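You operate a simulated robot arm through the tools that you are given. There is no shell and no other tool. Be economical: measure what you need, move in short steps, check, and stop when the job is done.

The job below is to be done with a simulated two-armed robot. You get a single attempt, and the scene is never put back.

JOB
Empty the purple sieve, brush its screen clear and put it back.
Fine: its rest goes into the Rough tray; brush it in the brushing seat; brush back in its pot.
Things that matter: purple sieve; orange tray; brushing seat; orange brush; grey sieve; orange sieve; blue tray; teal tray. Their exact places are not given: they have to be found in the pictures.

Only the result counts: the job must be done as asked and must still hold three seconds after the hand-in. Knocking over, shifting, dropping, spilling or breaking anything else fails it.

ROBOT AND FRAMES
Two 7-joint arms with two-finger parallel grippers on one trunk, on a base that drives. Base frame: it is fixed to the floor where the robot stands at the start and does not move with it; the origin is under the middle of the robot, x ahead of it, y to its left, z up. Readings come in cm, rad, newtons and seconds.
The left shoulder is at the start at [7, 16.2, 109.5], the right one opposite. With the tool pointing down near the work surface each hand reaches from about 40 to 88 cm from the robot's upright axis, wherever it stands, measured 20 degrees to its own side. Places, roughly: brushing seat [50, 130, 90]; orange tray [50, 150, 100]; blue tray [50, 200, 100]; teal tray [50, 175, 100]. Payload 3.43 kg a hand.
Tool frame (each hand has its own): the origin (TCP) lies between the finger pads and is the grasp point; the fingertips stand 3.4 cm ahead of it; z points along the fingers, y is the line along which they close. The gripper opens to 12.8 cm. The fingers are 2.4 cm wide and 1.2 cm thick; the gripper's body (4.8 by 13 cm) begins 9.6 cm behind the TCP.
Orientation is told as [roll, pitch, yaw] about the base's x, y, z axes, in that order, counted from this pose: with the fingers straight down and closing along the base's y, the tool's x points along the base's -x, its y along +y and its z along -z.

CONTROLS
- The arms move only by the tool play_rows. It takes "left_increments", "right_increments" or both (then of equal length, played together; a hand with none holds still); each is one flat list of numbers, 6 for each row, row after row: the shift along the tool's x, y, z in cm, then the turn, a rotation vector about the tool's x, y, z in rad. In form: [dx, dy, dz, wx, wy, wz, dx, dy, dz, wx, wy, wz, ...]. A call has 1 to 20 rows; each row is the pose to reach, as a shift and turn from the pose commanded when the call began, along the tool's axes at that moment. "left_fingers" and "right_fingers" are, for a hand that has rows, the gripper command, from -1 (shut) to 1 (fully open), values between in proportion, set as the call begins (left out, the last holds). Each row takes 0.2 s and may step no farther than 5 cm and 0.15 rad from the row before; otherwise, or with a gripper value out of range, the whole call is refused. A pose out of reach is approached as far as the arm can. The call stops where the force on the tool passes 40 N (or 10 N more than at its start, if that is more) or the arm is blocked; 0.2 s more then pass. Each finger travels about 15.3 cm/s and halts on what it meets, pressing with about 24 N; the grip force reading is that of the motor and also rises with nothing between the fingers. The clock runs only during rows and for 0.2 s after the last one: add rows that repeat a pose to give the fingers time. It gives the time, the measured TCP pose, the force on the tool (base axes), the opening and the grip force at its end, in the units of the frame above (readings bear some noise).
- Cameras (640 x 400 px; columns grow to the right, rows downward): "scene" is now at [13.76, 1.49, 132.97]; the picture's right is [0.08, -1.00, 0.00], its down [-0.56, -0.04, -0.83] and it looks along [0.82, 0.06, -0.56] (base axes); focal length 214 px, centre (320, 200). "left" rides on the left gripper at [7.6, 1.1, -16] in its tool frame; the picture's right is [-0.15, 0.99, 0.00], its down [-0.88, -0.13, -0.46] and it looks along [-0.45, -0.07, 0.89] (tool axes); focal length 234 px, centre (320, 200). "right" rides on the right gripper at [7.6, -1.1, -16] in its tool frame; the picture's right is [0.15, 0.99, 0.00], its down [-0.88, 0.13, -0.46] and it looks along [-0.45, 0.07, 0.89] (tool axes); focal length 234 px, centre (320, 200).
- camera(camera): a new picture of that camera. No time passes.
- lift_body(by): slides the trunk up (or, below 0, down) by that many cm; the arms and the scene camera ride with it, the base frame stays. It gives what a move gives, with no picture.
- base_move(legs): drives the robot by 1 to 6 legs, each [ahead, left, turn to the left] in cm, cm and rad, along the robot's own axes; the way and the turn of a leg run together, so that a leg with both is an arc; at most 150 cm and 3.142 rad a leg. The arms and the cameras ride along, it lands a little off, and it stops where it bumps. It gives what a move gives.
- turn_head(pan, tilt): turns the head with the scene camera to pan (to the left, within 1.501 rad either way) and tilt (down, from -0.506 to 1.204), counted from straight ahead of the robot. It gives what a move gives.
- locate(camera, pixels): for up to 12 pixels [column, row] of the newest picture of that camera ("zoom" is the newest enlarged one), the place [x, y, z] in the base frame of the surface seen there, good to about 0.2 cm, but the place of the scene camera against the robot may be out by one fixed shift of up to 1.2 cm in any direction. No time passes.
- enlarge(camera, box): a new picture of the part [left, top, right, bottom] of that camera's present view, enlarged. No time passes.
- hand_in(): hands the job in; it is judged then, once.

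Go step by step. Measure first, check grasps and placings, and put right what went wrong. The budget is 80 turns and 70 pictures, counting those below and the enlarged ones. Unless the task says otherwise, let go and move clear before handing in, and close with one line.

The tools are called after ">>>" as name(argument=value, ...) on one line, values as JSON. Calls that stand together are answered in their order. play_rows: Moves the arms, as the interface text tells. Its arguments: {"type":"object","properties":{"left_increments":{"type":"array","items":{"type":"number"}},"left_fingers":{"type":"number"},"right_increments":{"type":"array","items":{"type":"number"}},"right_fingers":{"type":"number"}},"required":[]} The other tools are called the same way: lift_body (by) slides the trunk up or down; base_move (legs) drives the base; turn_head (pan, tilt) turns the head that bears the scene camera; camera (camera) takes a picture; locate (camera, pixels) gives the place of the surface under pixels of a picture; enlarge (camera, box) takes an enlarged picture of a part of a camera's view; hand_in () hands the job in.

At the start:

```text
time: 0.0
left_tool_pos: [57.05, 48.68, 112.4]
left_orientation: [0.0, -0.001, -0.003]
left_force: [0.8, 0.4, -0.3]
left_grip_width: 12.81
left_grip_force: 0.0
right_tool_pos: [43.68, -6.33, 117.15]
right_orientation: [-0.001, 0.0, 0.0]
right_force: [0.2, 1.4, -0.6]
right_grip_width: 12.79
right_grip_force: 0.2
trunk travel left (down, up): [-57.5, 36.5]
robot x, y, heading: [-0.18, 0.02, -0.003]
head pan, tilt: [0.077, 0.599]
```

scene: 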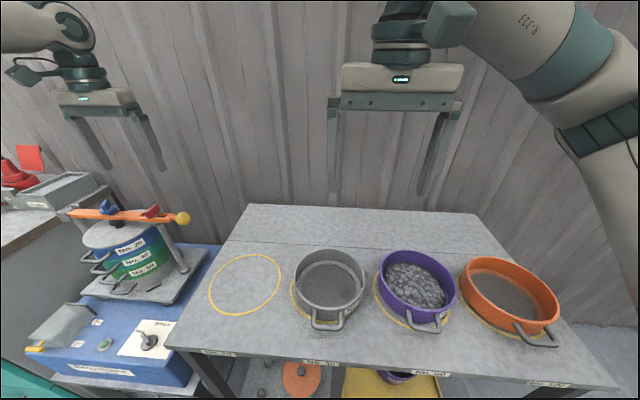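
right: 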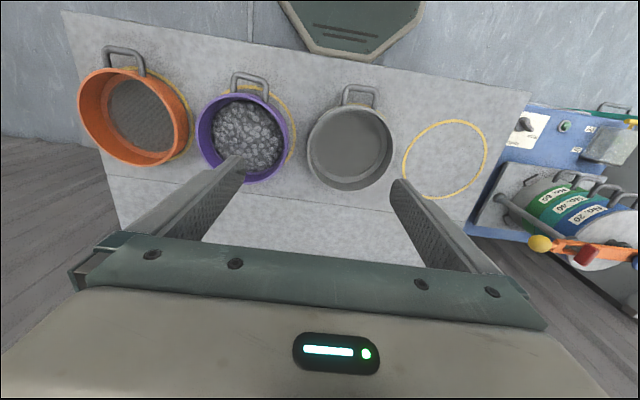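
left: 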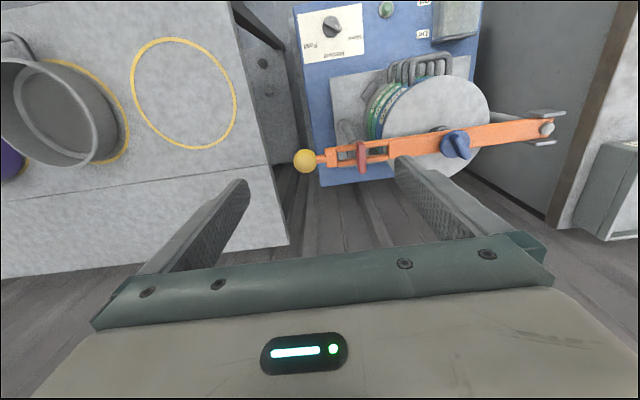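

The scene picture shows the purple sieve around (417,285) on the table with coarse stones inside and its handle toward me. I'll locate it first, then look left for the seat and trays.

>>> locate(camera="scene", pixels=[[417, 285], [381, 278], [455, 297], [418, 252], [425, 328], [437, 319], [407, 319], [330, 285], [500, 300], [380, 345], [245, 285], [425, 310]])

>>> enlarge(camera="scene", box=[280, 220, 580, 400])

>>> turn_head(pan=1.2, tilt=0.45)

>>> camera(camera="scene")

```text
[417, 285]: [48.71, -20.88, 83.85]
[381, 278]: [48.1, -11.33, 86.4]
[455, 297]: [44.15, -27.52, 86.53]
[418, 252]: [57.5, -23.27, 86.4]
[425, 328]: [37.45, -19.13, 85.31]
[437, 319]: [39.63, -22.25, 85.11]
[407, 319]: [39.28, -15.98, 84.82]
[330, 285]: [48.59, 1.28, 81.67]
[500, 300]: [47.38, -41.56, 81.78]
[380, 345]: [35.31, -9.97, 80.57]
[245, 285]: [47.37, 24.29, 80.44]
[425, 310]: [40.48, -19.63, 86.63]
```

```text
2.13 times, centred on (430, 310) of scene
```

zoom: 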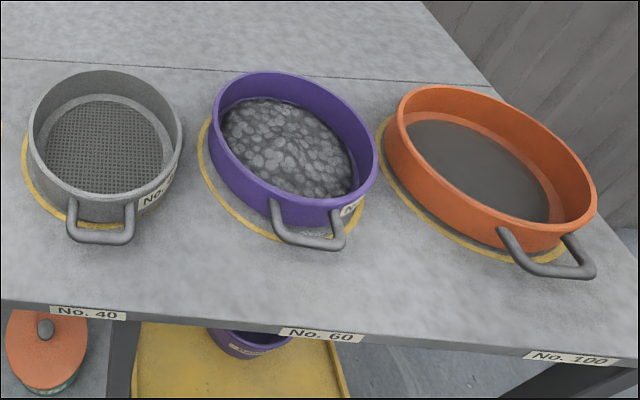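

```text
time: 1.4
left_tool_pos: [57.16, 48.54, 112.26]
left_orientation: [0.0, 0.0, -0.004]
left_force: [-0.7, 0.3, 0.4]
left_grip_width: 12.8
left_grip_force: 0.1
right_tool_pos: [43.68, -6.41, 117.18]
right_orientation: [0.0, 0.0, 0.0]
right_force: [0.2, 0.0, -0.5]
right_grip_width: 12.81
right_grip_force: 0.1
trunk travel left (down, up): [-57.5, 36.5]
robot x, y, heading: [0.38, -0.31, -0.006]
head pan, tilt: [1.201, 0.45]
```

```text
65 pictures are left
```

scene: 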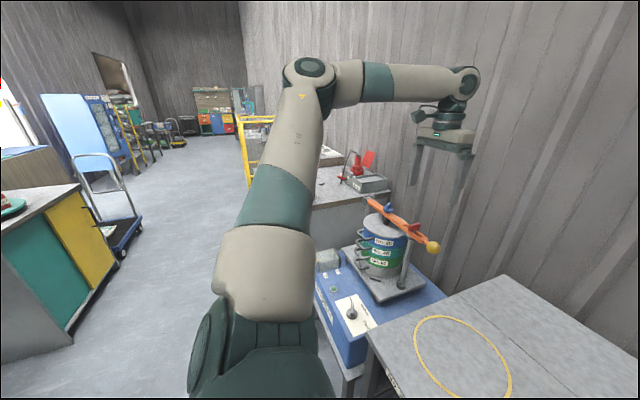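

The left arm hides the bench with the trays. I'll check the shaker's and bench's front edges before driving left.

>>> locate(camera="scene", pixels=[[348, 378], [366, 335], [433, 247], [370, 202], [320, 262], [320, 195], [390, 185], [365, 158], [75, 190], [60, 330], [122, 250], [268, 120]])

>>> lift_body(by=20)

```text
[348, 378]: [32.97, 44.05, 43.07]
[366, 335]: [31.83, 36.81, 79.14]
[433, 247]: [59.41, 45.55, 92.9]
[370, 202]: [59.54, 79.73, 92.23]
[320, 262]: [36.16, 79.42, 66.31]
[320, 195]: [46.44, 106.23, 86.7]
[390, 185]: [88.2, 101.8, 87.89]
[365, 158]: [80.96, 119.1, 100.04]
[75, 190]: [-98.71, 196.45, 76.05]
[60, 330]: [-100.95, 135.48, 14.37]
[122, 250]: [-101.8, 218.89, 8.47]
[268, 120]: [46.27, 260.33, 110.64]
```

```text
time: 3.5
left_tool_pos: [57.13, 48.57, 132.31]
left_orientation: [0.0, -0.002, -0.003]
left_force: [0.4, -0.2, 0.0]
left_grip_width: 12.84
left_grip_force: 0.1
right_tool_pos: [43.64, -6.4, 137.13]
right_orientation: [0.0, 0.001, 0.0]
right_force: [-0.5, -0.1, 0.8]
right_grip_width: 12.79
right_grip_force: 0.1
trunk travel left (down, up): [-77.5, 16.5]
robot x, y, heading: [0.32, -0.34, -0.004]
head pan, tilt: [1.201, 0.45]
```

Bench fronts are at about x≥32 all along and the hands now ride at z≥129. I'll drive left along the bench and look at the tray area.

>>> base_move(legs=[[-5, 145, 0]])

>>> turn_head(pan=0.0, tilt=0.6)

>>> camera(camera="scene")

```text
time: 10.7
left_tool_pos: [52.67, 193.47, 132.42]
left_orientation: [0.0, -0.001, -0.005]
left_force: [-0.2, 0.5, -0.1]
left_grip_width: 12.79
left_grip_force: 0.0
right_tool_pos: [38.9, 138.69, 137.02]
right_orientation: [0.001, -0.001, 0.0]
right_force: [-0.3, 0.4, 0.2]
right_grip_width: 12.81
right_grip_force: 0.1
trunk travel left (down, up): [-77.5, 16.5]
robot x, y, heading: [-4.68, 145.43, -0.005]
head pan, tilt: [1.201, 0.45]
```

```text
time: 12.1
left_tool_pos: [52.68, 193.68, 132.26]
left_orientation: [0.0, -0.002, -0.004]
left_force: [0.0, -0.8, -0.5]
left_grip_width: 12.83
left_grip_force: 0.1
right_tool_pos: [38.95, 138.82, 137.15]
right_orientation: [-0.001, 0.0, -0.002]
right_force: [0.1, 0.4, 0.2]
right_grip_width: 12.8
right_grip_force: 0.1
trunk travel left (down, up): [-77.5, 16.5]
robot x, y, heading: [-4.49, 144.7, -0.002]
head pan, tilt: [0.0, 0.6]
```

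```text
64 pictures are left
```

scene: 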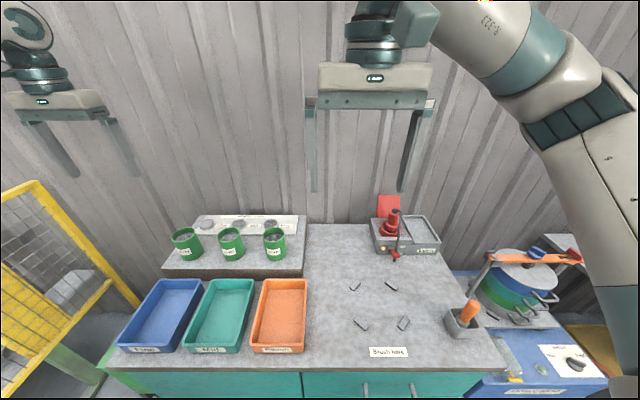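

Trays are visible (blue, teal, orange on the left), four seat lugs in the middle near "Brush here", and the brush in its pot at (466,318). I'll enlarge to read the labels and measure.

>>> enlarge(camera="scene", box=[320, 250, 520, 375])

>>> locate(camera="zoom", pixels=[[110, 118], [228, 110], [130, 235], [265, 232], [190, 170], [470, 170], [495, 210], [430, 225], [520, 235], [470, 290], [510, 270], [300, 300]])

>>> enlarge(camera="scene", box=[110, 250, 330, 387])

>>> locate(camera="scene", pixels=[[257, 280], [308, 281], [253, 351], [305, 352], [280, 315], [209, 280], [240, 353], [152, 281], [466, 300], [240, 372], [390, 370], [425, 245]])

```text
3.20 times, centred on (420, 312) of scene
```

zoom: 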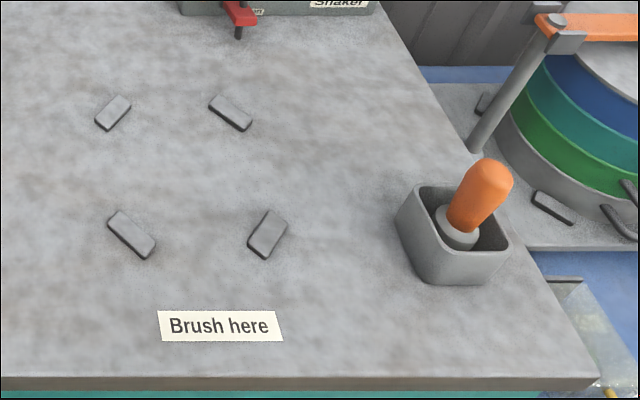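

```text
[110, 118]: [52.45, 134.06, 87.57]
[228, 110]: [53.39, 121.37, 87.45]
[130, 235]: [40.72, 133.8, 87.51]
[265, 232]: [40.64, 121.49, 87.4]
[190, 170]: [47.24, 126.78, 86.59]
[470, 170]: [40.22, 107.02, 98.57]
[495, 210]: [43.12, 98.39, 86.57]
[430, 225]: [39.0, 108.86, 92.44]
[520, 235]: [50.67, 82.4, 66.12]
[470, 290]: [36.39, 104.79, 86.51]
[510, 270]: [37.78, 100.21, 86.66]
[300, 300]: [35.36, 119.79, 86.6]
```

```text
2.91 times, centred on (220, 318) of scene
```

zoom: 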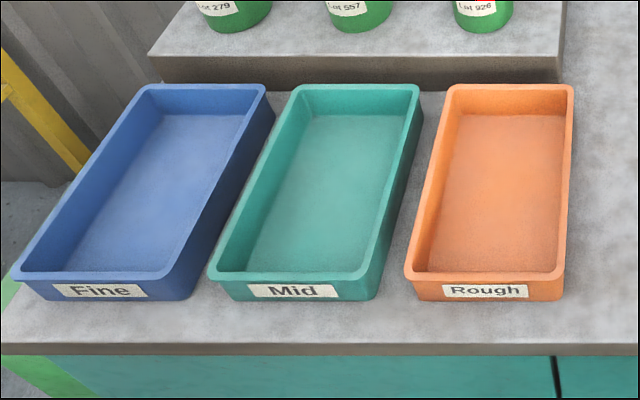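

```text
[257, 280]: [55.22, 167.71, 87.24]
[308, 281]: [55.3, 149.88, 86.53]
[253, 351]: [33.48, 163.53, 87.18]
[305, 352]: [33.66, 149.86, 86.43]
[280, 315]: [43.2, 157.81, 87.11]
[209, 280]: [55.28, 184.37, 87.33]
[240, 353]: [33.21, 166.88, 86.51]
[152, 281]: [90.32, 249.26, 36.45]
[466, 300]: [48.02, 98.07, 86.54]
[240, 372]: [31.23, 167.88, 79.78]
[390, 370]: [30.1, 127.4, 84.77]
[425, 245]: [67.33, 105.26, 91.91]
```

Labels read Fine (blue), Mid (teal) and Rough (orange), so the stones go to the orange tray. I'll measure its rim and the pot, and take a right-hand picture of this bench to compare the two cameras.

>>> locate(camera="zoom", pixels=[[455, 89], [568, 89], [410, 274], [558, 275], [490, 200], [540, 130], [405, 92], [375, 272], [300, 330]])

>>> camera(camera="right")

```text
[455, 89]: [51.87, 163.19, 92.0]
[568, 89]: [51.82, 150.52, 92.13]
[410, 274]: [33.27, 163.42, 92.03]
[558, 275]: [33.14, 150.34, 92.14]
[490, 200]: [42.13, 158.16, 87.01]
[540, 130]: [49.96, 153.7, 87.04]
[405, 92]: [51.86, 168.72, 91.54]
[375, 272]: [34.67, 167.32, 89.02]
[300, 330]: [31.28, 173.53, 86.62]
```

```text
61 pictures are left
```

right: 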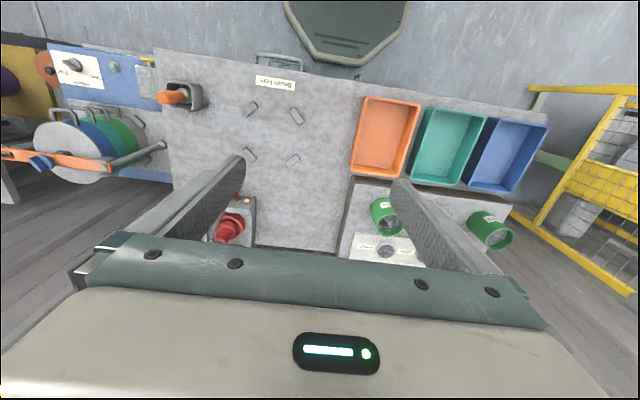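

The right-hand view shows seat lugs near (250,108),(296,116),(249,155),(292,160) and the brush at (175,97). I'll enlarge and measure them.

>>> enlarge(camera="right", box=[150, 60, 350, 185])

>>> locate(camera="right", pixels=[[250, 109], [297, 116], [249, 154], [292, 160], [367, 98], [419, 106], [352, 171], [405, 179], [385, 138], [160, 97], [201, 84], [202, 108]])

```text
3.20 times, centred on (250, 122) of right
```

zoom: 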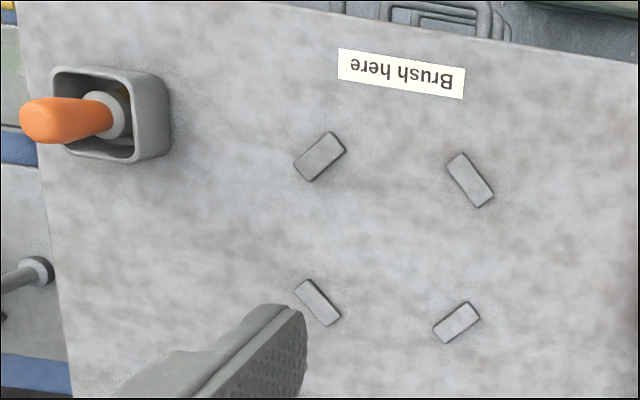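

```text
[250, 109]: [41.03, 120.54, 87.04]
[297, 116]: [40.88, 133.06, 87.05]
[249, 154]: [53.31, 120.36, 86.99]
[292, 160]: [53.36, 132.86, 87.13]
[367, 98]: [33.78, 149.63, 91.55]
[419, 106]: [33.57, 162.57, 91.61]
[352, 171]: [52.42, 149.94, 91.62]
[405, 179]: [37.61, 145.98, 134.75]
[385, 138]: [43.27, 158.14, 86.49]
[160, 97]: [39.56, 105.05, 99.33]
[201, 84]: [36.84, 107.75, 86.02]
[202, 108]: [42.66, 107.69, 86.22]
```

Comparing the lugs, the scene camera reads about (-0.2, +0.85, +0.45) too high against the wrist camera. The seat centre is (47.1, 126.7) and the tray spans x 33.6–52.4, y 149.7–162.5 with its rim at z 91.6. I'll back off and dry-test the pour pose, with the hand pitched forward and up, before picking anything.

>>> base_move(legs=[[-25, 0, 0]])

>>> play_rows(right_increments=[-4, -2, 1.85, 0, 0, 0, -8, -4, 3.7, 0, 0, 0, -12, -6, 5.55, 0, 0, 0, -16, -8, 7.4, 0, 0, 0, -20, -10, 9.25, 0, 0, 0, -24, -12, 11.1, 0, 0, 0, -28, -14, 13, 0, 0, 0, -28, -14, 13, 0, -0.148, 0, -28, -14, 13, 0, -0.296, 0, -28, -14, 13, 0, -0.444, 0, -28, -14, 13, 0, -0.592, 0, -28, -14, 13, 0, -0.74, 0, -28, -14, 13, 0, -0.888, 0, -28, -14, 13, 0, -1.036, 0, -28, -14, 13, 0, -1.184, 0, -28, -14, 13, 0, -1.332, 0, -28, -14, 13, 0, -1.48, 0, -28, -14, 13, 0, -1.628, 0, -28, -14, 13, 0, -1.776, 0, -28, -14, 13, 0, -1.92, 0])

```text
time: 14.0
left_tool_pos: [27.45, 193.52, 132.33]
left_orientation: [0.001, 0.002, -0.005]
left_force: [0.3, 0.5, 0.1]
left_grip_width: 12.8
left_grip_force: 0.0
right_tool_pos: [13.99, 138.87, 137.04]
right_orientation: [-0.001, 0.001, -0.003]
right_force: [0.0, -0.7, -0.2]
right_grip_width: 12.82
right_grip_force: 0.1
trunk travel left (down, up): [-77.5, 16.5]
robot x, y, heading: [-30.05, 145.08, -0.005]
head pan, tilt: [0.0, 0.6]
```

```text
time: 18.2
left_tool_pos: [27.4, 193.6, 132.3]
left_orientation: [-0.001, 0.001, -0.006]
left_force: [0.5, -0.1, 0.4]
left_grip_width: 12.82
left_grip_force: 0.1
right_tool_pos: [41.69, 124.65, 124.1]
right_orientation: [0.001, -1.284, -0.006]
right_force: [-0.1, 0.5, 0.2]
right_grip_width: 12.82
right_grip_force: 0.0
right hand out of reach, approached as far as the arm can: row 17, 18, 19, 20
trunk travel left (down, up): [-77.5, 16.5]
robot x, y, heading: [-30.07, 144.96, -0.005]
head pan, tilt: [0.0, 0.6]
```

The pitch stopped at -1.28 rad with the hand slightly below the shoulder. I'll test whether a higher hand allows more pitch.

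>>> play_rows(right_increments=[-4.8, 0, -1.4, 0, 0, 0, -9.6, 0, -2.8, 0, 0, 0, -14.4, 0, -4.2, 0, 0, 0, -19.2, 0, -5.6, 0, 0, 0, -24, 0, -7, 0, 0, 0, -24, 0, -7, 0, -0.14, 0, -24, 0, -7, 0, -0.28, 0, -24, 0, -7, 0, -0.42, 0, -24, 0, -7, 0, -0.56, 0, -24, 0, -7, 0, -0.7, 0])

```text
time: 20.4
left_tool_pos: [27.58, 193.4, 132.36]
left_orientation: [0.001, -0.001, -0.006]
left_force: [0.2, 0.5, 0.5]
left_grip_width: 12.81
left_grip_force: 0.2
right_tool_pos: [41.67, 127.07, 149.2]
right_orientation: [-3.055, -1.48, 3.084]
right_force: [1.0, -0.2, 0.8]
right_grip_width: 12.78
right_grip_force: 0.0
right hand out of reach, approached as far as the arm can: row 8, 9, 10
trunk travel left (down, up): [-77.5, 16.5]
robot x, y, heading: [-29.71, 144.93, -0.002]
head pan, tilt: [0.0, 0.6]
```

Higher does help: about 95° is reached now. I'll test higher still, with the shoulder about 40 cm below the hand.

>>> play_rows(right_increments=[-4.5, 0, 0, 0, 0, 0, -9, 0, 0, 0, 0, 0, -13.5, 0, 0, 0, 0, 0, -18, 0, 0, 0, 0, 0, -18, 0, 0, 0, -0.13, 0, -18, 0, 0, 0, -0.26, 0, -18, 0, 0, 0, -0.39, 0, -18, 0, 0, 0, -0.5, 0, -18, 0, 0, 0, -0.6, 0])

>>> camera(camera="scene")

```text
time: 22.4
left_tool_pos: [27.54, 193.55, 132.38]
left_orientation: [0.0, 0.0, -0.007]
left_force: [1.2, -0.3, 0.1]
left_grip_width: 12.81
left_grip_force: 0.1
right_tool_pos: [39.92, 127.38, 166.95]
right_orientation: [-3.114, -1.218, -3.14]
right_force: [0.3, -0.1, 0.3]
right_grip_width: 12.82
right_grip_force: 0.1
right hand out of reach, approached as far as the arm can: row 7, 8, 9
trunk travel left (down, up): [-77.5, 16.5]
robot x, y, heading: [-29.76, 144.78, -0.006]
head pan, tilt: [0.0, 0.6]
```

```text
59 pictures are left
```

scene: 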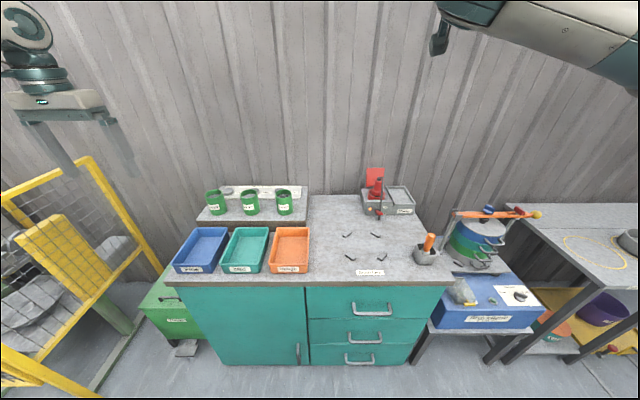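

The pitch reaches 110° with the hand 37 cm above the shoulder, so lowering the trunk about 50 cm makes the pour feasible. I'll bring the hand back to fingers down and drive back to the sieves.

>>> play_rows(right_increments=[2.2, 0, -0.8, 0, 0.147, 0, 4.4, 0, -1.6, 0, 0.295, 0, 6.5, 0, -2.4, 0, 0.443, 0, 8.7, 0, -3.2, 0, 0.59, 0, 10.9, 0, -4, 0, 0.738, 0, 13, 0, -4.8, 0, 0.886, 0, 15.2, 0, -5.6, 0, 1.034, 0, 17.4, 0, -6.4, 0, 1.18, 0, 19.5, 0, -7.2, 0, 1.33, 0, 21.7, 0, -8, 0, 1.477, 0, 23.9, 0, -8.8, 0, 1.625, 0, 26, 0, -9.6, 0, 1.772, 0, 28.2, 0, -10.3, 0, 1.92, 0])

>>> base_move(legs=[[0, -145, 0]])

```text
time: 25.2
left_tool_pos: [27.56, 193.58, 132.24]
left_orientation: [0.0, -0.001, -0.006]
left_force: [1.4, -0.2, 0.2]
left_grip_width: 12.81
left_grip_force: 0.1
right_tool_pos: [40.09, 127.16, 137.06]
right_orientation: [-0.008, 0.0, 0.027]
right_force: [0.0, 0.7, 0.0]
right_grip_width: 12.83
right_grip_force: 0.1
trunk travel left (down, up): [-77.5, 16.5]
robot x, y, heading: [-29.73, 145.45, -0.005]
head pan, tilt: [0.0, 0.6]
```

```text
time: 32.3
left_tool_pos: [27.02, 50.2, 132.15]
left_orientation: [-0.006, 0.001, -0.001]
left_force: [0.1, -0.7, 0.2]
left_grip_width: 12.78
left_grip_force: 0.1
right_tool_pos: [40.0, -16.26, 137.3]
right_orientation: [-0.012, 0.001, 0.032]
right_force: [-0.1, 0.4, 0.2]
right_grip_width: 12.8
right_grip_force: 0.1
trunk travel left (down, up): [-77.5, 16.5]
robot x, y, heading: [-30.45, 0.79, 0.003]
head pan, tilt: [0.0, 0.6]
```

Hand is down and near the sieves. I'll drive closer and take a right-hand picture for precise sieve measurement.

>>> base_move(legs=[[18, 0, 0]])

>>> play_rows(right_increments=[3, 1, 4, 0, 0, 0.03, 6, 2, 8, 0, 0, 0.03, 8, 2, 12, 0, 0, 0.03])

>>> camera(camera="right")

```text
time: 33.8
left_tool_pos: [43.88, 47.67, 132.87]
left_orientation: [0.002, -0.008, -0.016]
left_force: [-0.1, -0.4, 0.4]
left_grip_width: 12.79
left_grip_force: 0.0
right_tool_pos: [55.66, -19.08, 137.58]
right_orientation: [-0.007, -0.01, 0.016]
right_force: [-1.0, 0.1, 0.2]
right_grip_width: 12.79
right_grip_force: 0.1
trunk travel left (down, up): [-77.5, 16.5]
robot x, y, heading: [-13.48, 0.14, -0.013]
head pan, tilt: [0.0, 0.6]
```

```text
refused: row 1 steps farther than a row can; nothing moved
```

```text
58 pictures are left
```

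right: 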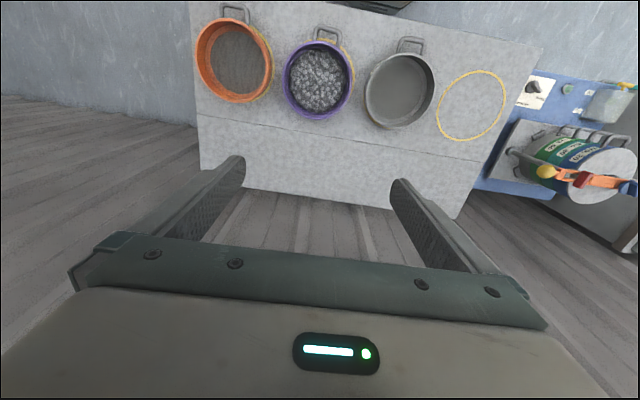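

>>> enlarge(camera="right", box=[270, 20, 366, 130])

```text
3.64 times, centred on (318, 75) of right
```

zoom: 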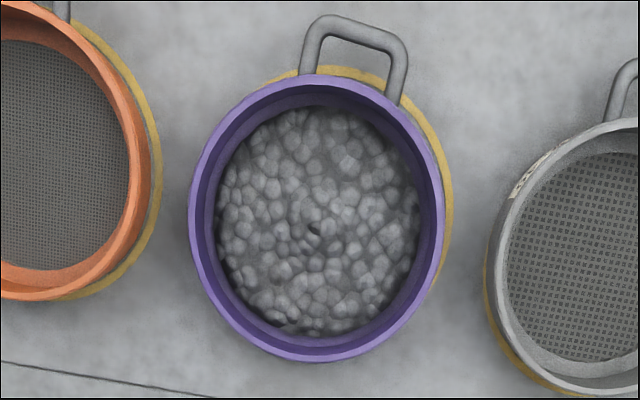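

The enlarged view shows the purple rim clearly (left 193, right 440, bottom 355). I'll measure rim, handle, ring and contents.

>>> locate(camera="zoom", pixels=[[194, 205], [438, 205], [318, 82], [312, 354], [225, 120], [400, 130], [225, 305], [405, 310], [365, 28], [315, 225], [450, 200], [390, 280]])

```text
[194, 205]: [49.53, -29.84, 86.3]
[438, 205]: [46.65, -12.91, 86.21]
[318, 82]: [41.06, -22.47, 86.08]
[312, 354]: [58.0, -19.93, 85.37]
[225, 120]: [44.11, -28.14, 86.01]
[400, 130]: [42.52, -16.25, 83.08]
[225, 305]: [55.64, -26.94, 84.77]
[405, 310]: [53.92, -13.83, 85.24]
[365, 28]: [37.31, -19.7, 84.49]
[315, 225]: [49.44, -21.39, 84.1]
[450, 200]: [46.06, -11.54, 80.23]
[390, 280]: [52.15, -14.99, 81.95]
```

Rim centre is about (49.4, -21.2), R≈8.6, rim z≈86.1, handle toward -x. I'll yaw the hand +90° and hover over the far wall at (57.8, -21.2) with the fingers about 3 cm apart.

>>> play_rows(right_increments=[-0.2, -0.2, 3.4, 0, 0, -0.141, -0.4, -0.4, 6.8, 0, 0, -0.283, -0.6, -0.6, 10.2, 0, 0, -0.424, -0.8, -0.8, 13.6, 0, 0, -0.565, -1, -1, 17, 0, 0, -0.707, -1.2, -1.2, 20.4, 0, 0, -0.848, -1.4, -1.4, 23.8, 0, 0, -0.99, -1.6, -1.6, 27.2, 0, 0, -1.13, -1.8, -1.8, 30.6, 0, 0, -1.272, -2, -2, 34, 0, 0, -1.414, -2.1, -2.1, 37.5, 0, 0, -1.555, -2.1, -2.1, 37.5, 0, 0, -1.555], right_fingers=-0.5)

>>> camera(camera="right")

```text
time: 36.4
left_tool_pos: [44.48, 47.57, 132.6]
left_orientation: [0.002, -0.005, -0.014]
left_force: [-0.6, 1.1, 0.1]
left_grip_width: 12.8
left_grip_force: 0.0
right_tool_pos: [41.37, -5.73, 101.18]
right_orientation: [-0.228, -0.185, 1.611]
right_force: [0.0, -3.3, -6.3]
right_grip_width: 3.19
right_grip_force: 0.0
right hand out of reach, approached as far as the arm can: row 5, 6, 7, 8, 9, 10, 11, 12
trunk travel left (down, up): [-77.5, 16.5]
robot x, y, heading: [-12.81, -0.05, -0.015]
head pan, tilt: [0.0, 0.6]
```

```text
56 pictures are left
```

right: 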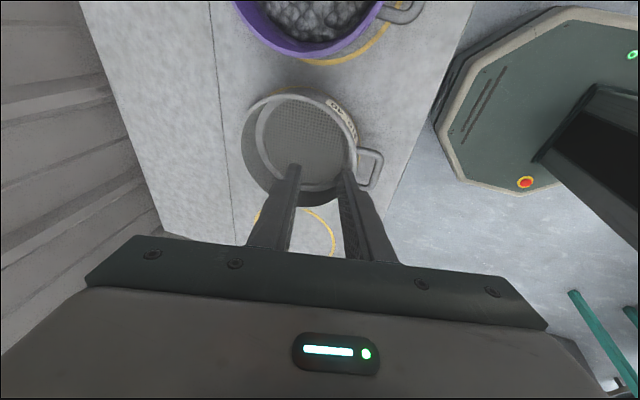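

The hand strayed (41, -6) because with the trunk up 20 cm that low pose was out of reach. I'll raise the hand straight up, then lower the trunk.

>>> play_rows(right_increments=[0, 0, -4, 0, 0, 0, 0, 0, -8, 0, 0, 0, 0, 0, -12, 0, 0, 0, 0, 0, -16, 0, 0, 0, 0, 0, -20, 0, 0, 0, 0, 0, -20, 0, 0, 0])

>>> lift_body(by=-18)

```text
time: 37.8
left_tool_pos: [44.7, 47.14, 132.62]
left_orientation: [0.005, -0.003, -0.014]
left_force: [0.4, 1.4, -0.5]
left_grip_width: 12.78
left_grip_force: 0.0
right_tool_pos: [33.68, -12.41, 112.59]
right_orientation: [-0.19, 0.039, 1.481]
right_force: [0.2, 0.2, 0.4]
right_grip_width: 3.18
right_grip_force: 0.0
right hand out of reach, approached as far as the arm can: row 1, 2, 3, 4, 5, 6
trunk travel left (down, up): [-77.5, 16.5]
robot x, y, heading: [-12.96, -0.04, -0.018]
head pan, tilt: [0.0, 0.6]
```

```text
time: 39.8
left_tool_pos: [44.59, 47.03, 114.57]
left_orientation: [0.003, -0.001, -0.014]
left_force: [-1.0, 0.4, -0.2]
left_grip_width: 12.78
left_grip_force: 0.0
right_tool_pos: [33.72, -12.44, 94.63]
right_orientation: [-0.191, 0.036, 1.485]
right_force: [-0.4, -0.1, 0.0]
right_grip_width: 3.22
right_grip_force: 0.2
trunk travel left (down, up): [-59.5, 34.5]
robot x, y, heading: [-12.87, 0.3, -0.02]
head pan, tilt: [0.0, 0.6]
```

The arm is at its limit with yaw +90°. I'll turn it back to yaw 0 while rising and try yaw -90° instead.

>>> play_rows(right_increments=[0, -1, -2, 0, 0, 0.148, 0, -2, -4, 0, 0, 0.297, 0, -4, -6, 0, 0, 0.445, 0, -6, -8, 0, 0, 0.594, 0, -8, -10, 0, 0, 0.742, 0, -10, -12, 0, 0, 0.89, 0, -12, -14, 0, 0, 1.04, 0, -14, -16, 0, 0, 1.188, 0, -16, -18, 0, 0, 1.336, 0, -18, -20, 0, 0, 1.485, 0, -18, -20, 0, 0, 1.485])

```text
time: 42.2
left_tool_pos: [44.71, 47.06, 114.61]
left_orientation: [0.004, 0.0, -0.017]
left_force: [-0.4, -0.7, 0.0]
left_grip_width: 12.77
left_grip_force: 0.2
right_tool_pos: [47.82, -12.8, 117.55]
right_orientation: [-0.053, -0.185, 0.005]
right_force: [-0.7, -0.8, 0.2]
right_grip_width: 3.2
right_grip_force: 0.1
trunk travel left (down, up): [-59.5, 34.5]
robot x, y, heading: [-13.28, 0.49, -0.013]
head pan, tilt: [0.0, 0.6]
```

Back at yaw 0 with a slight tilt. I'll level it, move over the sieve's far side, and try yaw -90°.

>>> play_rows(right_increments=[-2.7, -2.7, 0.5, -0.02, 0.09, 0, -5.4, -5.4, 1, -0.05, 0.185, 0, -8, -8, 1.5, -0.053, 0.185, 0])

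>>> play_rows(right_increments=[0, 0, 0, 0, 0, 0.142, 0, 0, 0, 0, 0, 0.285, 0, 0, 0, 0, 0, 0.428, 0, 0, 0, 0, 0, 0.571, 0, 0, 0, 0, 0, 0.714, 0, 0, 0, 0, 0, 0.857, 0, 0, 0, 0, 0, 1.0, 0, 0, 0, 0, 0, 1.142, 0, 0, 0, 0, 0, 1.285, 0, 0, 0, 0, 0, 1.428, 0, 0, 0, 0, 0, 1.57])

```text
time: 43.0
left_tool_pos: [44.75, 46.94, 114.59]
left_orientation: [0.004, 0.0, -0.015]
left_force: [0.9, -0.9, 0.4]
left_grip_width: 12.82
left_grip_force: 0.0
right_tool_pos: [55.88, -20.93, 118.09]
right_orientation: [0.001, 0.0, 0.004]
right_force: [-0.4, 0.8, 0.3]
right_grip_width: 3.2
right_grip_force: 0.0
trunk travel left (down, up): [-59.5, 34.5]
robot x, y, heading: [-13.43, -0.13, -0.015]
head pan, tilt: [0.0, 0.6]
```

```text
time: 45.4
left_tool_pos: [44.71, 47.14, 114.58]
left_orientation: [0.005, -0.001, -0.015]
left_force: [0.6, -0.7, 0.4]
left_grip_width: 12.79
left_grip_force: 0.1
right_tool_pos: [55.87, -20.97, 118.11]
right_orientation: [0.0, 0.003, -1.569]
right_force: [0.3, 0.4, 1.0]
right_grip_width: 3.21
right_grip_force: 0.0
trunk travel left (down, up): [-59.5, 34.5]
robot x, y, heading: [-12.88, -0.09, -0.014]
head pan, tilt: [0.0, 0.6]
```

Yaw -90° works cleanly. I'll now dry-test tilting the hand about its closing axis from this yaw (fingers toward +y), which would pour toward -y with the camera on top.

>>> play_rows(right_increments=[0, 0, -2, 0, 0.148, 0, 0, 0, -4, 0, 0.296, 0, 0, 0, -6, 0, 0.444, 0, 0, 0, -8, 0, 0.592, 0, 0, 0, -8, 0, 0.74, 0, 0, 0, -8, 0, 0.888, 0, 0, 0, -8, 0, 1.036, 0, 0, 0, -8, 0, 1.184, 0, 0, 0, -8, 0, 1.332, 0, 0, 0, -8, 0, 1.48, 0, 0, 0, -8, 0, 1.628, 0, 0, 0, -8, 0, 1.776, 0, 0, 0, -8, 0, 1.92, 0, 0, 0, -8, 0, 2.06, 0])

```text
time: 48.4
left_tool_pos: [44.74, 47.08, 114.55]
left_orientation: [0.006, -0.001, -0.017]
left_force: [-0.9, 0.3, 0.7]
left_grip_width: 12.81
left_grip_force: 0.2
right_tool_pos: [55.91, -20.94, 126.02]
right_orientation: [3.141, 1.079, 1.572]
right_force: [-0.3, -0.7, 0.0]
right_grip_width: 3.2
right_grip_force: 0.1
trunk travel left (down, up): [-59.5, 34.5]
robot x, y, heading: [-13.14, 0.05, -0.02]
head pan, tilt: [0.0, 0.6]
```

The tilt reached the full 118° with no trouble, so I'll pour this way. Returning to fingers down.

>>> play_rows(right_increments=[0, 0, 0, 0, -0.148, 0, 0, 0, 0, 0, -0.296, 0, 0, 0, 0, 0, -0.444, 0, 0, 0, 0, 0, -0.592, 0, 0, 0, 0, 0, -0.74, 0, 0, 0, 0, 0, -0.888, 0, 0, 0, 0, 0, -1.036, 0, 0, 0, 0, 0, -1.184, 0, 0, 0, 0, 0, -1.332, 0, 0, 0, 0, 0, -1.48, 0, 0, 0, 0, 0, -1.628, 0, 0, 0, 0, 0, -1.776, 0, 0, 0, 0, 0, -1.92, 0, 0, 0, 0, 0, -2.06, 0])

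>>> play_rows(right_increments=[0, 0.4, 4.7, 0, 0, 0, 0, 0.8, 9.4, 0, 0, 0, 0, 1.2, 14.1, 0, 0, 0, -0.1, 1.6, 18.8, 0, 0, 0, -0.2, 1.9, 23.5, 0, 0, 0, -0.3, 1.9, 28, 0, 0, 0, -0.3, 1.9, 28, 0, 0, 0])

>>> camera(camera="right")

```text
time: 51.4
left_tool_pos: [44.64, 47.21, 114.59]
left_orientation: [0.004, 0.0, -0.016]
left_force: [-1.0, 0.3, -0.2]
left_grip_width: 12.81
left_grip_force: 0.1
right_tool_pos: [55.89, -20.69, 125.98]
right_orientation: [0.002, -0.002, -1.569]
right_force: [0.3, 0.8, -0.2]
right_grip_width: 3.2
right_grip_force: 0.0
trunk travel left (down, up): [-59.5, 34.5]
robot x, y, heading: [-12.97, -0.26, -0.022]
head pan, tilt: [0.0, 0.6]
```

```text
time: 53.0
left_tool_pos: [44.66, 47.09, 114.69]
left_orientation: [0.007, -0.001, -0.015]
left_force: [0.2, -1.2, -0.2]
left_grip_width: 12.82
left_grip_force: 0.1
right_tool_pos: [57.78, -20.91, 97.99]
right_orientation: [0.002, 0.001, -1.569]
right_force: [-0.6, -0.1, 0.1]
right_grip_width: 3.17
right_grip_force: 0.1
trunk travel left (down, up): [-59.5, 34.5]
robot x, y, heading: [-13.1, 0.24, -0.015]
head pan, tilt: [0.0, 0.6]
```

```text
55 pictures are left
```

right: 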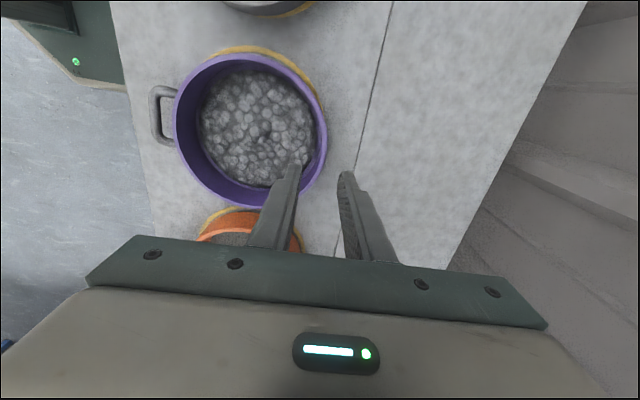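

The rim lies between the fingers' columns. I'll re-measure the rim at close range before descending.

>>> locate(camera="right", pixels=[[176, 122], [325, 138], [246, 57], [310, 90], [195, 75], [316, 175], [300, 115], [245, 205], [195, 180], [152, 115], [255, 150], [306, 140]])

```text
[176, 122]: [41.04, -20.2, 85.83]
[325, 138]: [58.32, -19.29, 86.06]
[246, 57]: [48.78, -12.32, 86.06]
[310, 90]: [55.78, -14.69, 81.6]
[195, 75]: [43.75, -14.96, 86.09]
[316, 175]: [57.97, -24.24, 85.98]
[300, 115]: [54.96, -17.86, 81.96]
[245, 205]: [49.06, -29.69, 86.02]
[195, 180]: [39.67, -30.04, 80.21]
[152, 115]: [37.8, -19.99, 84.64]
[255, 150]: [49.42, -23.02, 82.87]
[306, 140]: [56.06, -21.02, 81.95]
```

Rim centre is (49.6, -21.0), R 8.7, rim z 86.05, and the contents lie at about 82.9. I'll descend to TCP z 86.7 around the wall at x≈58.05, then close.

>>> play_rows(right_increments=[-0.1, 0.3, 4, 0, 0, 0, -0.1, 0.3, 8, 0, 0, 0, -0.1, 0.3, 10, 0, 0, 0, -0.1, 0.3, 11.3, 0, 0, 0])

>>> play_rows(right_increments=[0, 0, 0, 0, 0, 0, 0, 0, 0, 0, 0, 0, 0, 0, 0, 0, 0, 0, 0, 0, 0, 0, 0, 0], right_fingers=-1)

>>> camera(camera="right")

```text
time: 54.0
left_tool_pos: [44.78, 47.08, 114.61]
left_orientation: [0.005, 0.0, -0.017]
left_force: [1.2, 0.5, 0.2]
left_grip_width: 12.78
left_grip_force: 0.0
right_tool_pos: [58.23, -21.18, 86.74]
right_orientation: [0.0, 0.002, -1.566]
right_force: [1.0, -0.4, 0.3]
right_grip_width: 3.19
right_grip_force: 0.0
trunk travel left (down, up): [-59.5, 34.5]
robot x, y, heading: [-13.31, 0.01, -0.017]
head pan, tilt: [0.0, 0.6]
```

```text
time: 55.0
left_tool_pos: [44.68, 47.02, 114.65]
left_orientation: [0.005, -0.002, -0.016]
left_force: [1.0, 0.5, 0.3]
left_grip_width: 12.77
left_grip_force: 0.1
right_tool_pos: [58.3, -21.24, 86.73]
right_orientation: [-0.002, 0.0, -1.569]
right_force: [0.1, -1.6, -0.1]
right_grip_width: 0.44
right_grip_force: 24.0
trunk travel left (down, up): [-59.5, 34.5]
robot x, y, heading: [-12.93, 0.15, -0.013]
head pan, tilt: [0.0, 0.6]
```

```text
54 pictures are left
```

right: 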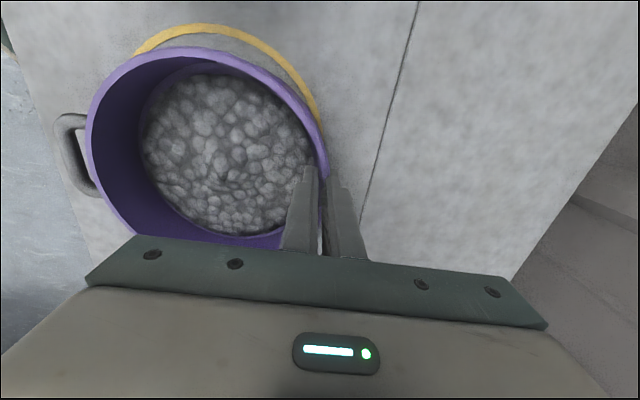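

Wall gripped (0.44 cm, 24 N). I'll lift gently and check the sieve stays level.

>>> play_rows(right_increments=[0, 0, -0.5, 0, 0, 0, 0, 0, -1.5, 0, 0, 0, 0, 0, -3, 0, 0, 0, 0, 0, -5, 0, 0, 0, 0, 0, -8, 0, 0, 0, 0, 0, -11, 0, 0, 0, 0, 0, -14, 0, 0, 0, 0, 0, -17, 0, 0, 0, 0, 0, -20, 0, 0, 0, 0, 0, -23, 0, 0, 0, 0, 0, -26, 0, 0, 0, 0, 0, -28, 0, 0, 0, 0, 0, -28, 0, 0, 0])

>>> camera(camera="right")

>>> camera(camera="scene")

```text
time: 57.8
left_tool_pos: [44.72, 47.12, 114.75]
left_orientation: [0.007, -0.001, -0.016]
left_force: [-0.4, 0.5, 0.3]
left_grip_width: 12.83
left_grip_force: 0.1
right_tool_pos: [58.2, -21.16, 114.83]
right_orientation: [0.0, 0.003, -1.569]
right_force: [-0.1, -0.3, -4.5]
right_grip_width: 0.46
right_grip_force: 24.0
trunk travel left (down, up): [-59.5, 34.5]
robot x, y, heading: [-12.95, 0.13, -0.016]
head pan, tilt: [0.0, 0.6]
```

```text
53 pictures are left
```

right: 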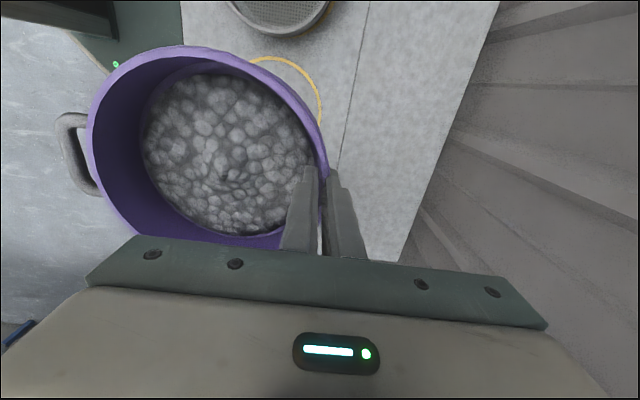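

```text
52 pictures are left
```

scene: 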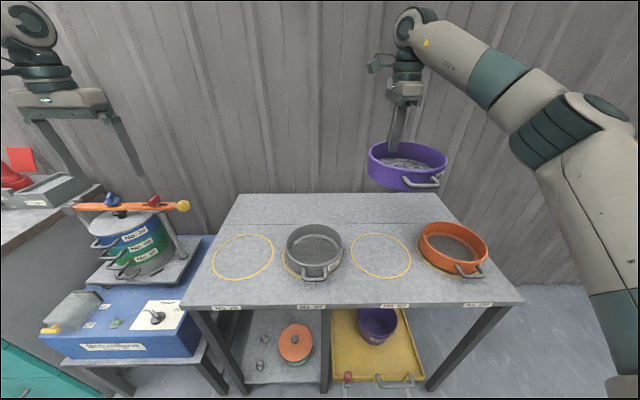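

Sieve is held level with about 4.5 N weight. I'll drive left 140 cm and check for clearances.

>>> base_move(legs=[[0, 140, 0]])

>>> turn_head(pan=0.35, tilt=0.6)

>>> camera(camera="scene")

```text
time: 59.4
left_tool_pos: [50.58, 45.07, 114.57]
left_orientation: [0.005, 0.0, -0.06]
left_force: [-0.5, -0.3, -0.5]
left_grip_width: 12.79
left_grip_force: 0.1
right_tool_pos: [61.0, -23.74, 114.86]
right_orientation: [-0.001, 0.001, -1.615]
right_force: [1.3, 0.8, -4.6]
right_grip_width: 0.45
right_grip_force: 24.2
trunk travel left (down, up): [-59.5, 34.5]
robot x, y, heading: [-9.52, 0.73, -0.056]
head pan, tilt: [0.0, 0.6]
stopped in leg 1: the robot was blocked; the commanded pose is now the measured one
```

```text
time: 60.3
left_tool_pos: [50.5, 45.1, 114.64]
left_orientation: [0.003, 0.001, -0.062]
left_force: [0.1, -0.8, -0.5]
left_grip_width: 12.82
left_grip_force: 0.0
right_tool_pos: [60.84, -23.81, 114.87]
right_orientation: [0.003, 0.003, -1.612]
right_force: [0.0, -0.2, -4.0]
right_grip_width: 0.45
right_grip_force: 24.0
trunk travel left (down, up): [-59.5, 34.5]
robot x, y, heading: [-9.62, 0.9, -0.057]
head pan, tilt: [0.351, 0.6]
```

```text
51 pictures are left
```

scene: 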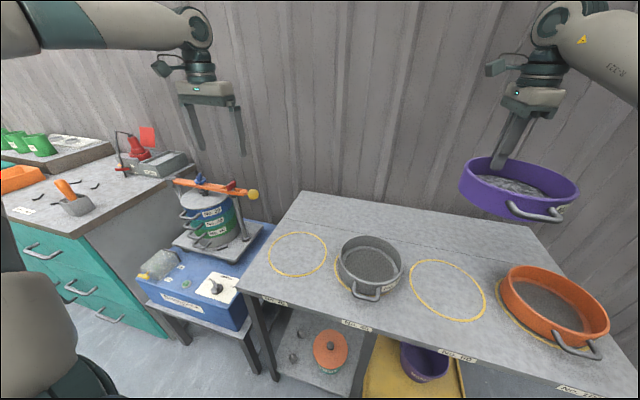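

The drive was blocked almost at once and the robot turned slightly (-0.057). I need to see what is beside it on the left.

>>> turn_head(pan=1.4, tilt=0.9)

>>> camera(camera="scene")

>>> turn_head(pan=-1.4, tilt=0.9)

>>> camera(camera="scene")

```text
time: 61.6
left_tool_pos: [50.55, 45.09, 114.67]
left_orientation: [0.006, 0.0, -0.061]
left_force: [0.6, 0.3, 0.0]
left_grip_width: 12.81
left_grip_force: 0.1
right_tool_pos: [60.73, -23.9, 114.79]
right_orientation: [0.001, 0.001, -1.615]
right_force: [-0.4, 0.8, -3.6]
right_grip_width: 0.45
right_grip_force: 23.8
trunk travel left (down, up): [-59.5, 34.5]
robot x, y, heading: [-9.16, 1.08, -0.059]
head pan, tilt: [1.4, 0.901]
```

```text
50 pictures are left
```

scene: 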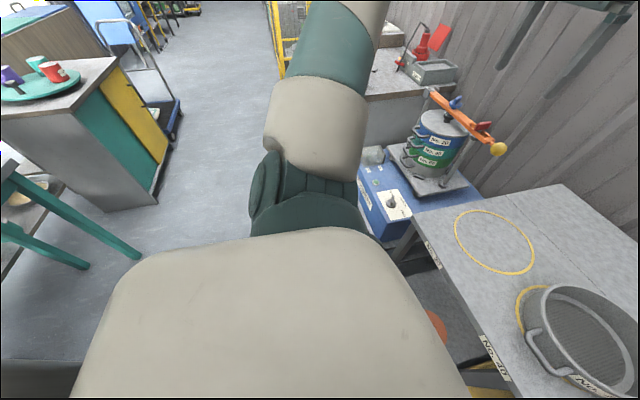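

```text
time: 64.0
left_tool_pos: [50.57, 45.05, 114.59]
left_orientation: [0.006, 0.001, -0.06]
left_force: [0.9, 0.7, -0.1]
left_grip_width: 12.77
left_grip_force: 0.2
right_tool_pos: [60.84, -23.76, 114.8]
right_orientation: [0.001, 0.001, -1.614]
right_force: [0.7, 0.7, -4.6]
right_grip_width: 0.46
right_grip_force: 23.5
trunk travel left (down, up): [-59.5, 34.5]
robot x, y, heading: [-9.52, 0.64, -0.062]
head pan, tilt: [-1.4, 0.901]
```

```text
49 pictures are left
```

scene: 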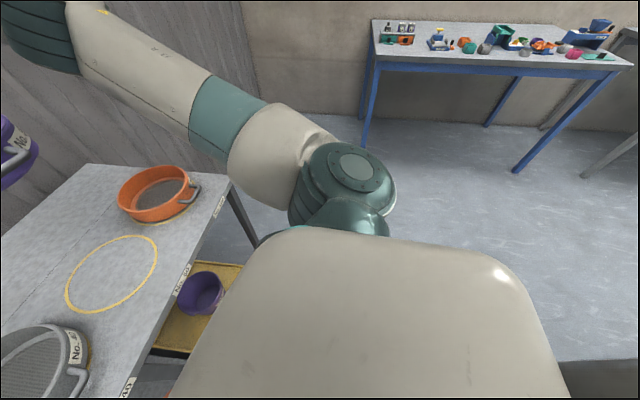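

No obvious obstacle at the arms. I'll look steeply down in front and to the front-left at the base.

>>> turn_head(pan=0.5, tilt=1.2)

>>> camera(camera="scene")

>>> camera(camera="left")

```text
time: 65.9
left_tool_pos: [50.5, 45.13, 114.77]
left_orientation: [0.007, 0.0, -0.063]
left_force: [1.0, 0.5, -0.6]
left_grip_width: 12.8
left_grip_force: 0.0
right_tool_pos: [60.9, -23.76, 114.86]
right_orientation: [0.001, 0.002, -1.615]
right_force: [0.1, 0.1, -3.9]
right_grip_width: 0.45
right_grip_force: 24.1
trunk travel left (down, up): [-59.5, 34.5]
robot x, y, heading: [-9.49, 0.54, -0.061]
head pan, tilt: [0.499, 1.201]
```

```text
48 pictures are left
```

scene: 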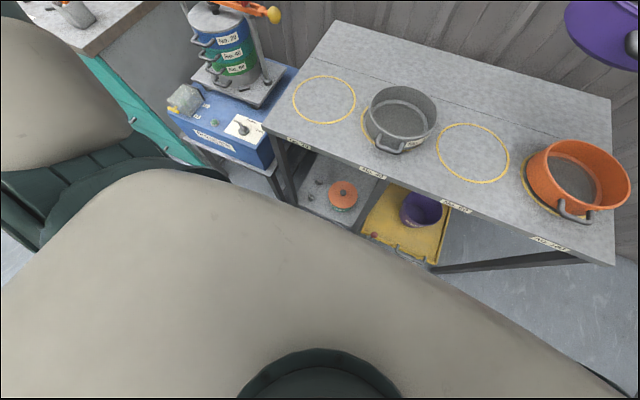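

```text
47 pictures are left
```

left: 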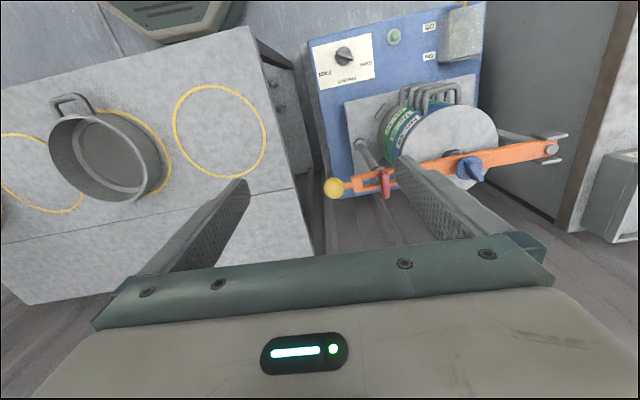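

The left picture shows the robot's octagonal base front at (160,40) very near the table's front edge. I'll measure that clearance.

>>> locate(camera="left", pixels=[[155, 42], [215, 30], [100, 5], [245, 5], [180, 45], [100, 60], [215, 20], [285, 150], [310, 30]])

```text
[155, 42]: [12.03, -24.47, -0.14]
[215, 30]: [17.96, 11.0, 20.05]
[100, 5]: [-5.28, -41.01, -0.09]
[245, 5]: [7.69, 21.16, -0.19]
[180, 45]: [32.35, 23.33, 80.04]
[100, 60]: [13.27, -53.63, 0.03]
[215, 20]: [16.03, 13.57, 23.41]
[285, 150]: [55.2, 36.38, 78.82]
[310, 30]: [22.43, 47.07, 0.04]
```

The base front has about 14 cm of clearance to the table, so the obstacle is likely behind-left (the teal frame). I'll look there and measure it.

>>> turn_head(pan=1.5, tilt=0.7)

>>> camera(camera="scene")

>>> locate(camera="scene", pixels=[[120, 200], [160, 320], [100, 300], [20, 200], [20, 250], [160, 230], [60, 260], [250, 200]])

```text
time: 67.2
left_tool_pos: [50.52, 45.04, 114.71]
left_orientation: [0.006, 0.0, -0.06]
left_force: [0.8, 0.3, -1.1]
left_grip_width: 12.79
left_grip_force: 0.1
right_tool_pos: [60.92, -23.75, 114.75]
right_orientation: [0.002, 0.002, -1.614]
right_force: [-0.4, 0.0, -3.8]
right_grip_width: 0.48
right_grip_force: 24.1
trunk travel left (down, up): [-59.5, 34.5]
robot x, y, heading: [-9.46, 1.05, -0.061]
head pan, tilt: [1.499, 0.7]
```

```text
46 pictures are left
```

scene: 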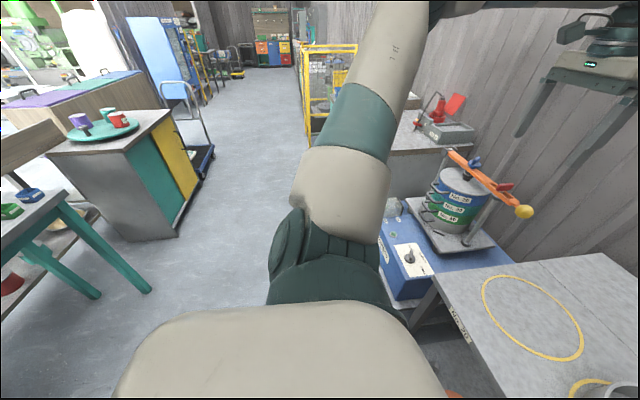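

```text
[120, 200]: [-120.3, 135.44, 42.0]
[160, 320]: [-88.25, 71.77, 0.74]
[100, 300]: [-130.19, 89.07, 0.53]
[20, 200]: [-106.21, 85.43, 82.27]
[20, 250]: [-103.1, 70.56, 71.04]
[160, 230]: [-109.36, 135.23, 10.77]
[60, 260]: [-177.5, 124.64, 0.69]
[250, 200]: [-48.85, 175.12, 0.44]
```

The left side is clear out to 100 cm, so I'll back off, correct the heading, and try a short leg left.

>>> base_move(legs=[[-12, 0, 0.06], [0, 15, 0]])

```text
time: 69.1
left_tool_pos: [42.61, 45.19, 114.67]
left_orientation: [0.007, 0.001, -0.057]
left_force: [-0.6, 0.2, -0.5]
left_grip_width: 12.8
left_grip_force: 0.0
right_tool_pos: [53.12, -23.59, 114.71]
right_orientation: [-0.001, 0.0, -1.61]
right_force: [-0.6, -0.2, -4.3]
right_grip_width: 0.45
right_grip_force: 24.0
trunk travel left (down, up): [-59.5, 34.5]
robot x, y, heading: [-17.63, 0.71, -0.057]
head pan, tilt: [1.499, 0.7]
stopped in leg 2: the robot was blocked; the commanded pose is now the measured one
```

It still cannot go left or turn left, so something hidden beneath the left arm may be touching the base. I'll tilt the left hand back so its camera sees the floor beside the base.

>>> play_rows(left_increments=[1, 1, -3, 0, 0.14, 0, 2, 2, -6, 0, 0.28, 0, 3, 3, -9, 0, 0.42, 0, 4, 4, -12, 0, 0.56, 0, 4, 4, -15, 0, 0.7, 0])

>>> camera(camera="left")

```text
time: 70.3
left_tool_pos: [31.35, 49.45, 117.5]
left_orientation: [0.008, 0.688, -0.055]
left_force: [0.3, -0.9, 0.1]
left_grip_width: 12.79
left_grip_force: 0.0
left hand out of reach, approached as far as the arm can: row 3, 4, 5
right_tool_pos: [53.21, -23.57, 114.81]
right_orientation: [0.002, 0.003, -1.612]
right_force: [0.0, 0.9, -4.5]
right_grip_width: 0.45
right_grip_force: 24.4
trunk travel left (down, up): [-59.5, 34.5]
robot x, y, heading: [-17.61, 0.86, -0.06]
head pan, tilt: [1.499, 0.7]
```

```text
45 pictures are left
```

left: 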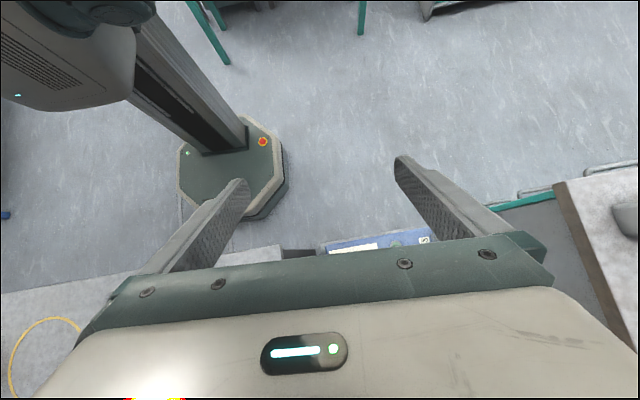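

The floor left of the base is entirely clear. I'll test by backing well away from the table and trying left again.

>>> base_move(legs=[[-15, 0, 0]])

>>> base_move(legs=[[0, 10, 0]])

```text
time: 71.7
left_tool_pos: [16.58, 50.15, 117.41]
left_orientation: [0.007, 0.682, -0.048]
left_force: [-1.1, 0.4, 0.6]
left_grip_width: 12.8
left_grip_force: 0.1
right_tool_pos: [38.97, -22.92, 114.75]
right_orientation: [0.001, 0.001, -1.603]
right_force: [0.5, 1.3, -4.0]
right_grip_width: 0.46
right_grip_force: 24.2
trunk travel left (down, up): [-59.5, 34.5]
robot x, y, heading: [-31.65, 1.06, -0.055]
head pan, tilt: [1.499, 0.7]
```

```text
time: 72.9
left_tool_pos: [22.81, 47.38, 117.6]
left_orientation: [0.008, 0.684, -0.118]
left_force: [-0.1, 0.2, -0.1]
left_grip_width: 12.77
left_grip_force: 0.2
right_tool_pos: [40.17, -26.9, 114.86]
right_orientation: [0.001, 0.002, -1.673]
right_force: [0.5, 0.7, -3.8]
right_grip_width: 0.43
right_grip_force: 23.7
trunk travel left (down, up): [-59.5, 34.5]
robot x, y, heading: [-28.85, 1.52, -0.122]
head pan, tilt: [1.499, 0.7]
stopped in leg 1: the robot was blocked; the commanded pose is now the measured one
```

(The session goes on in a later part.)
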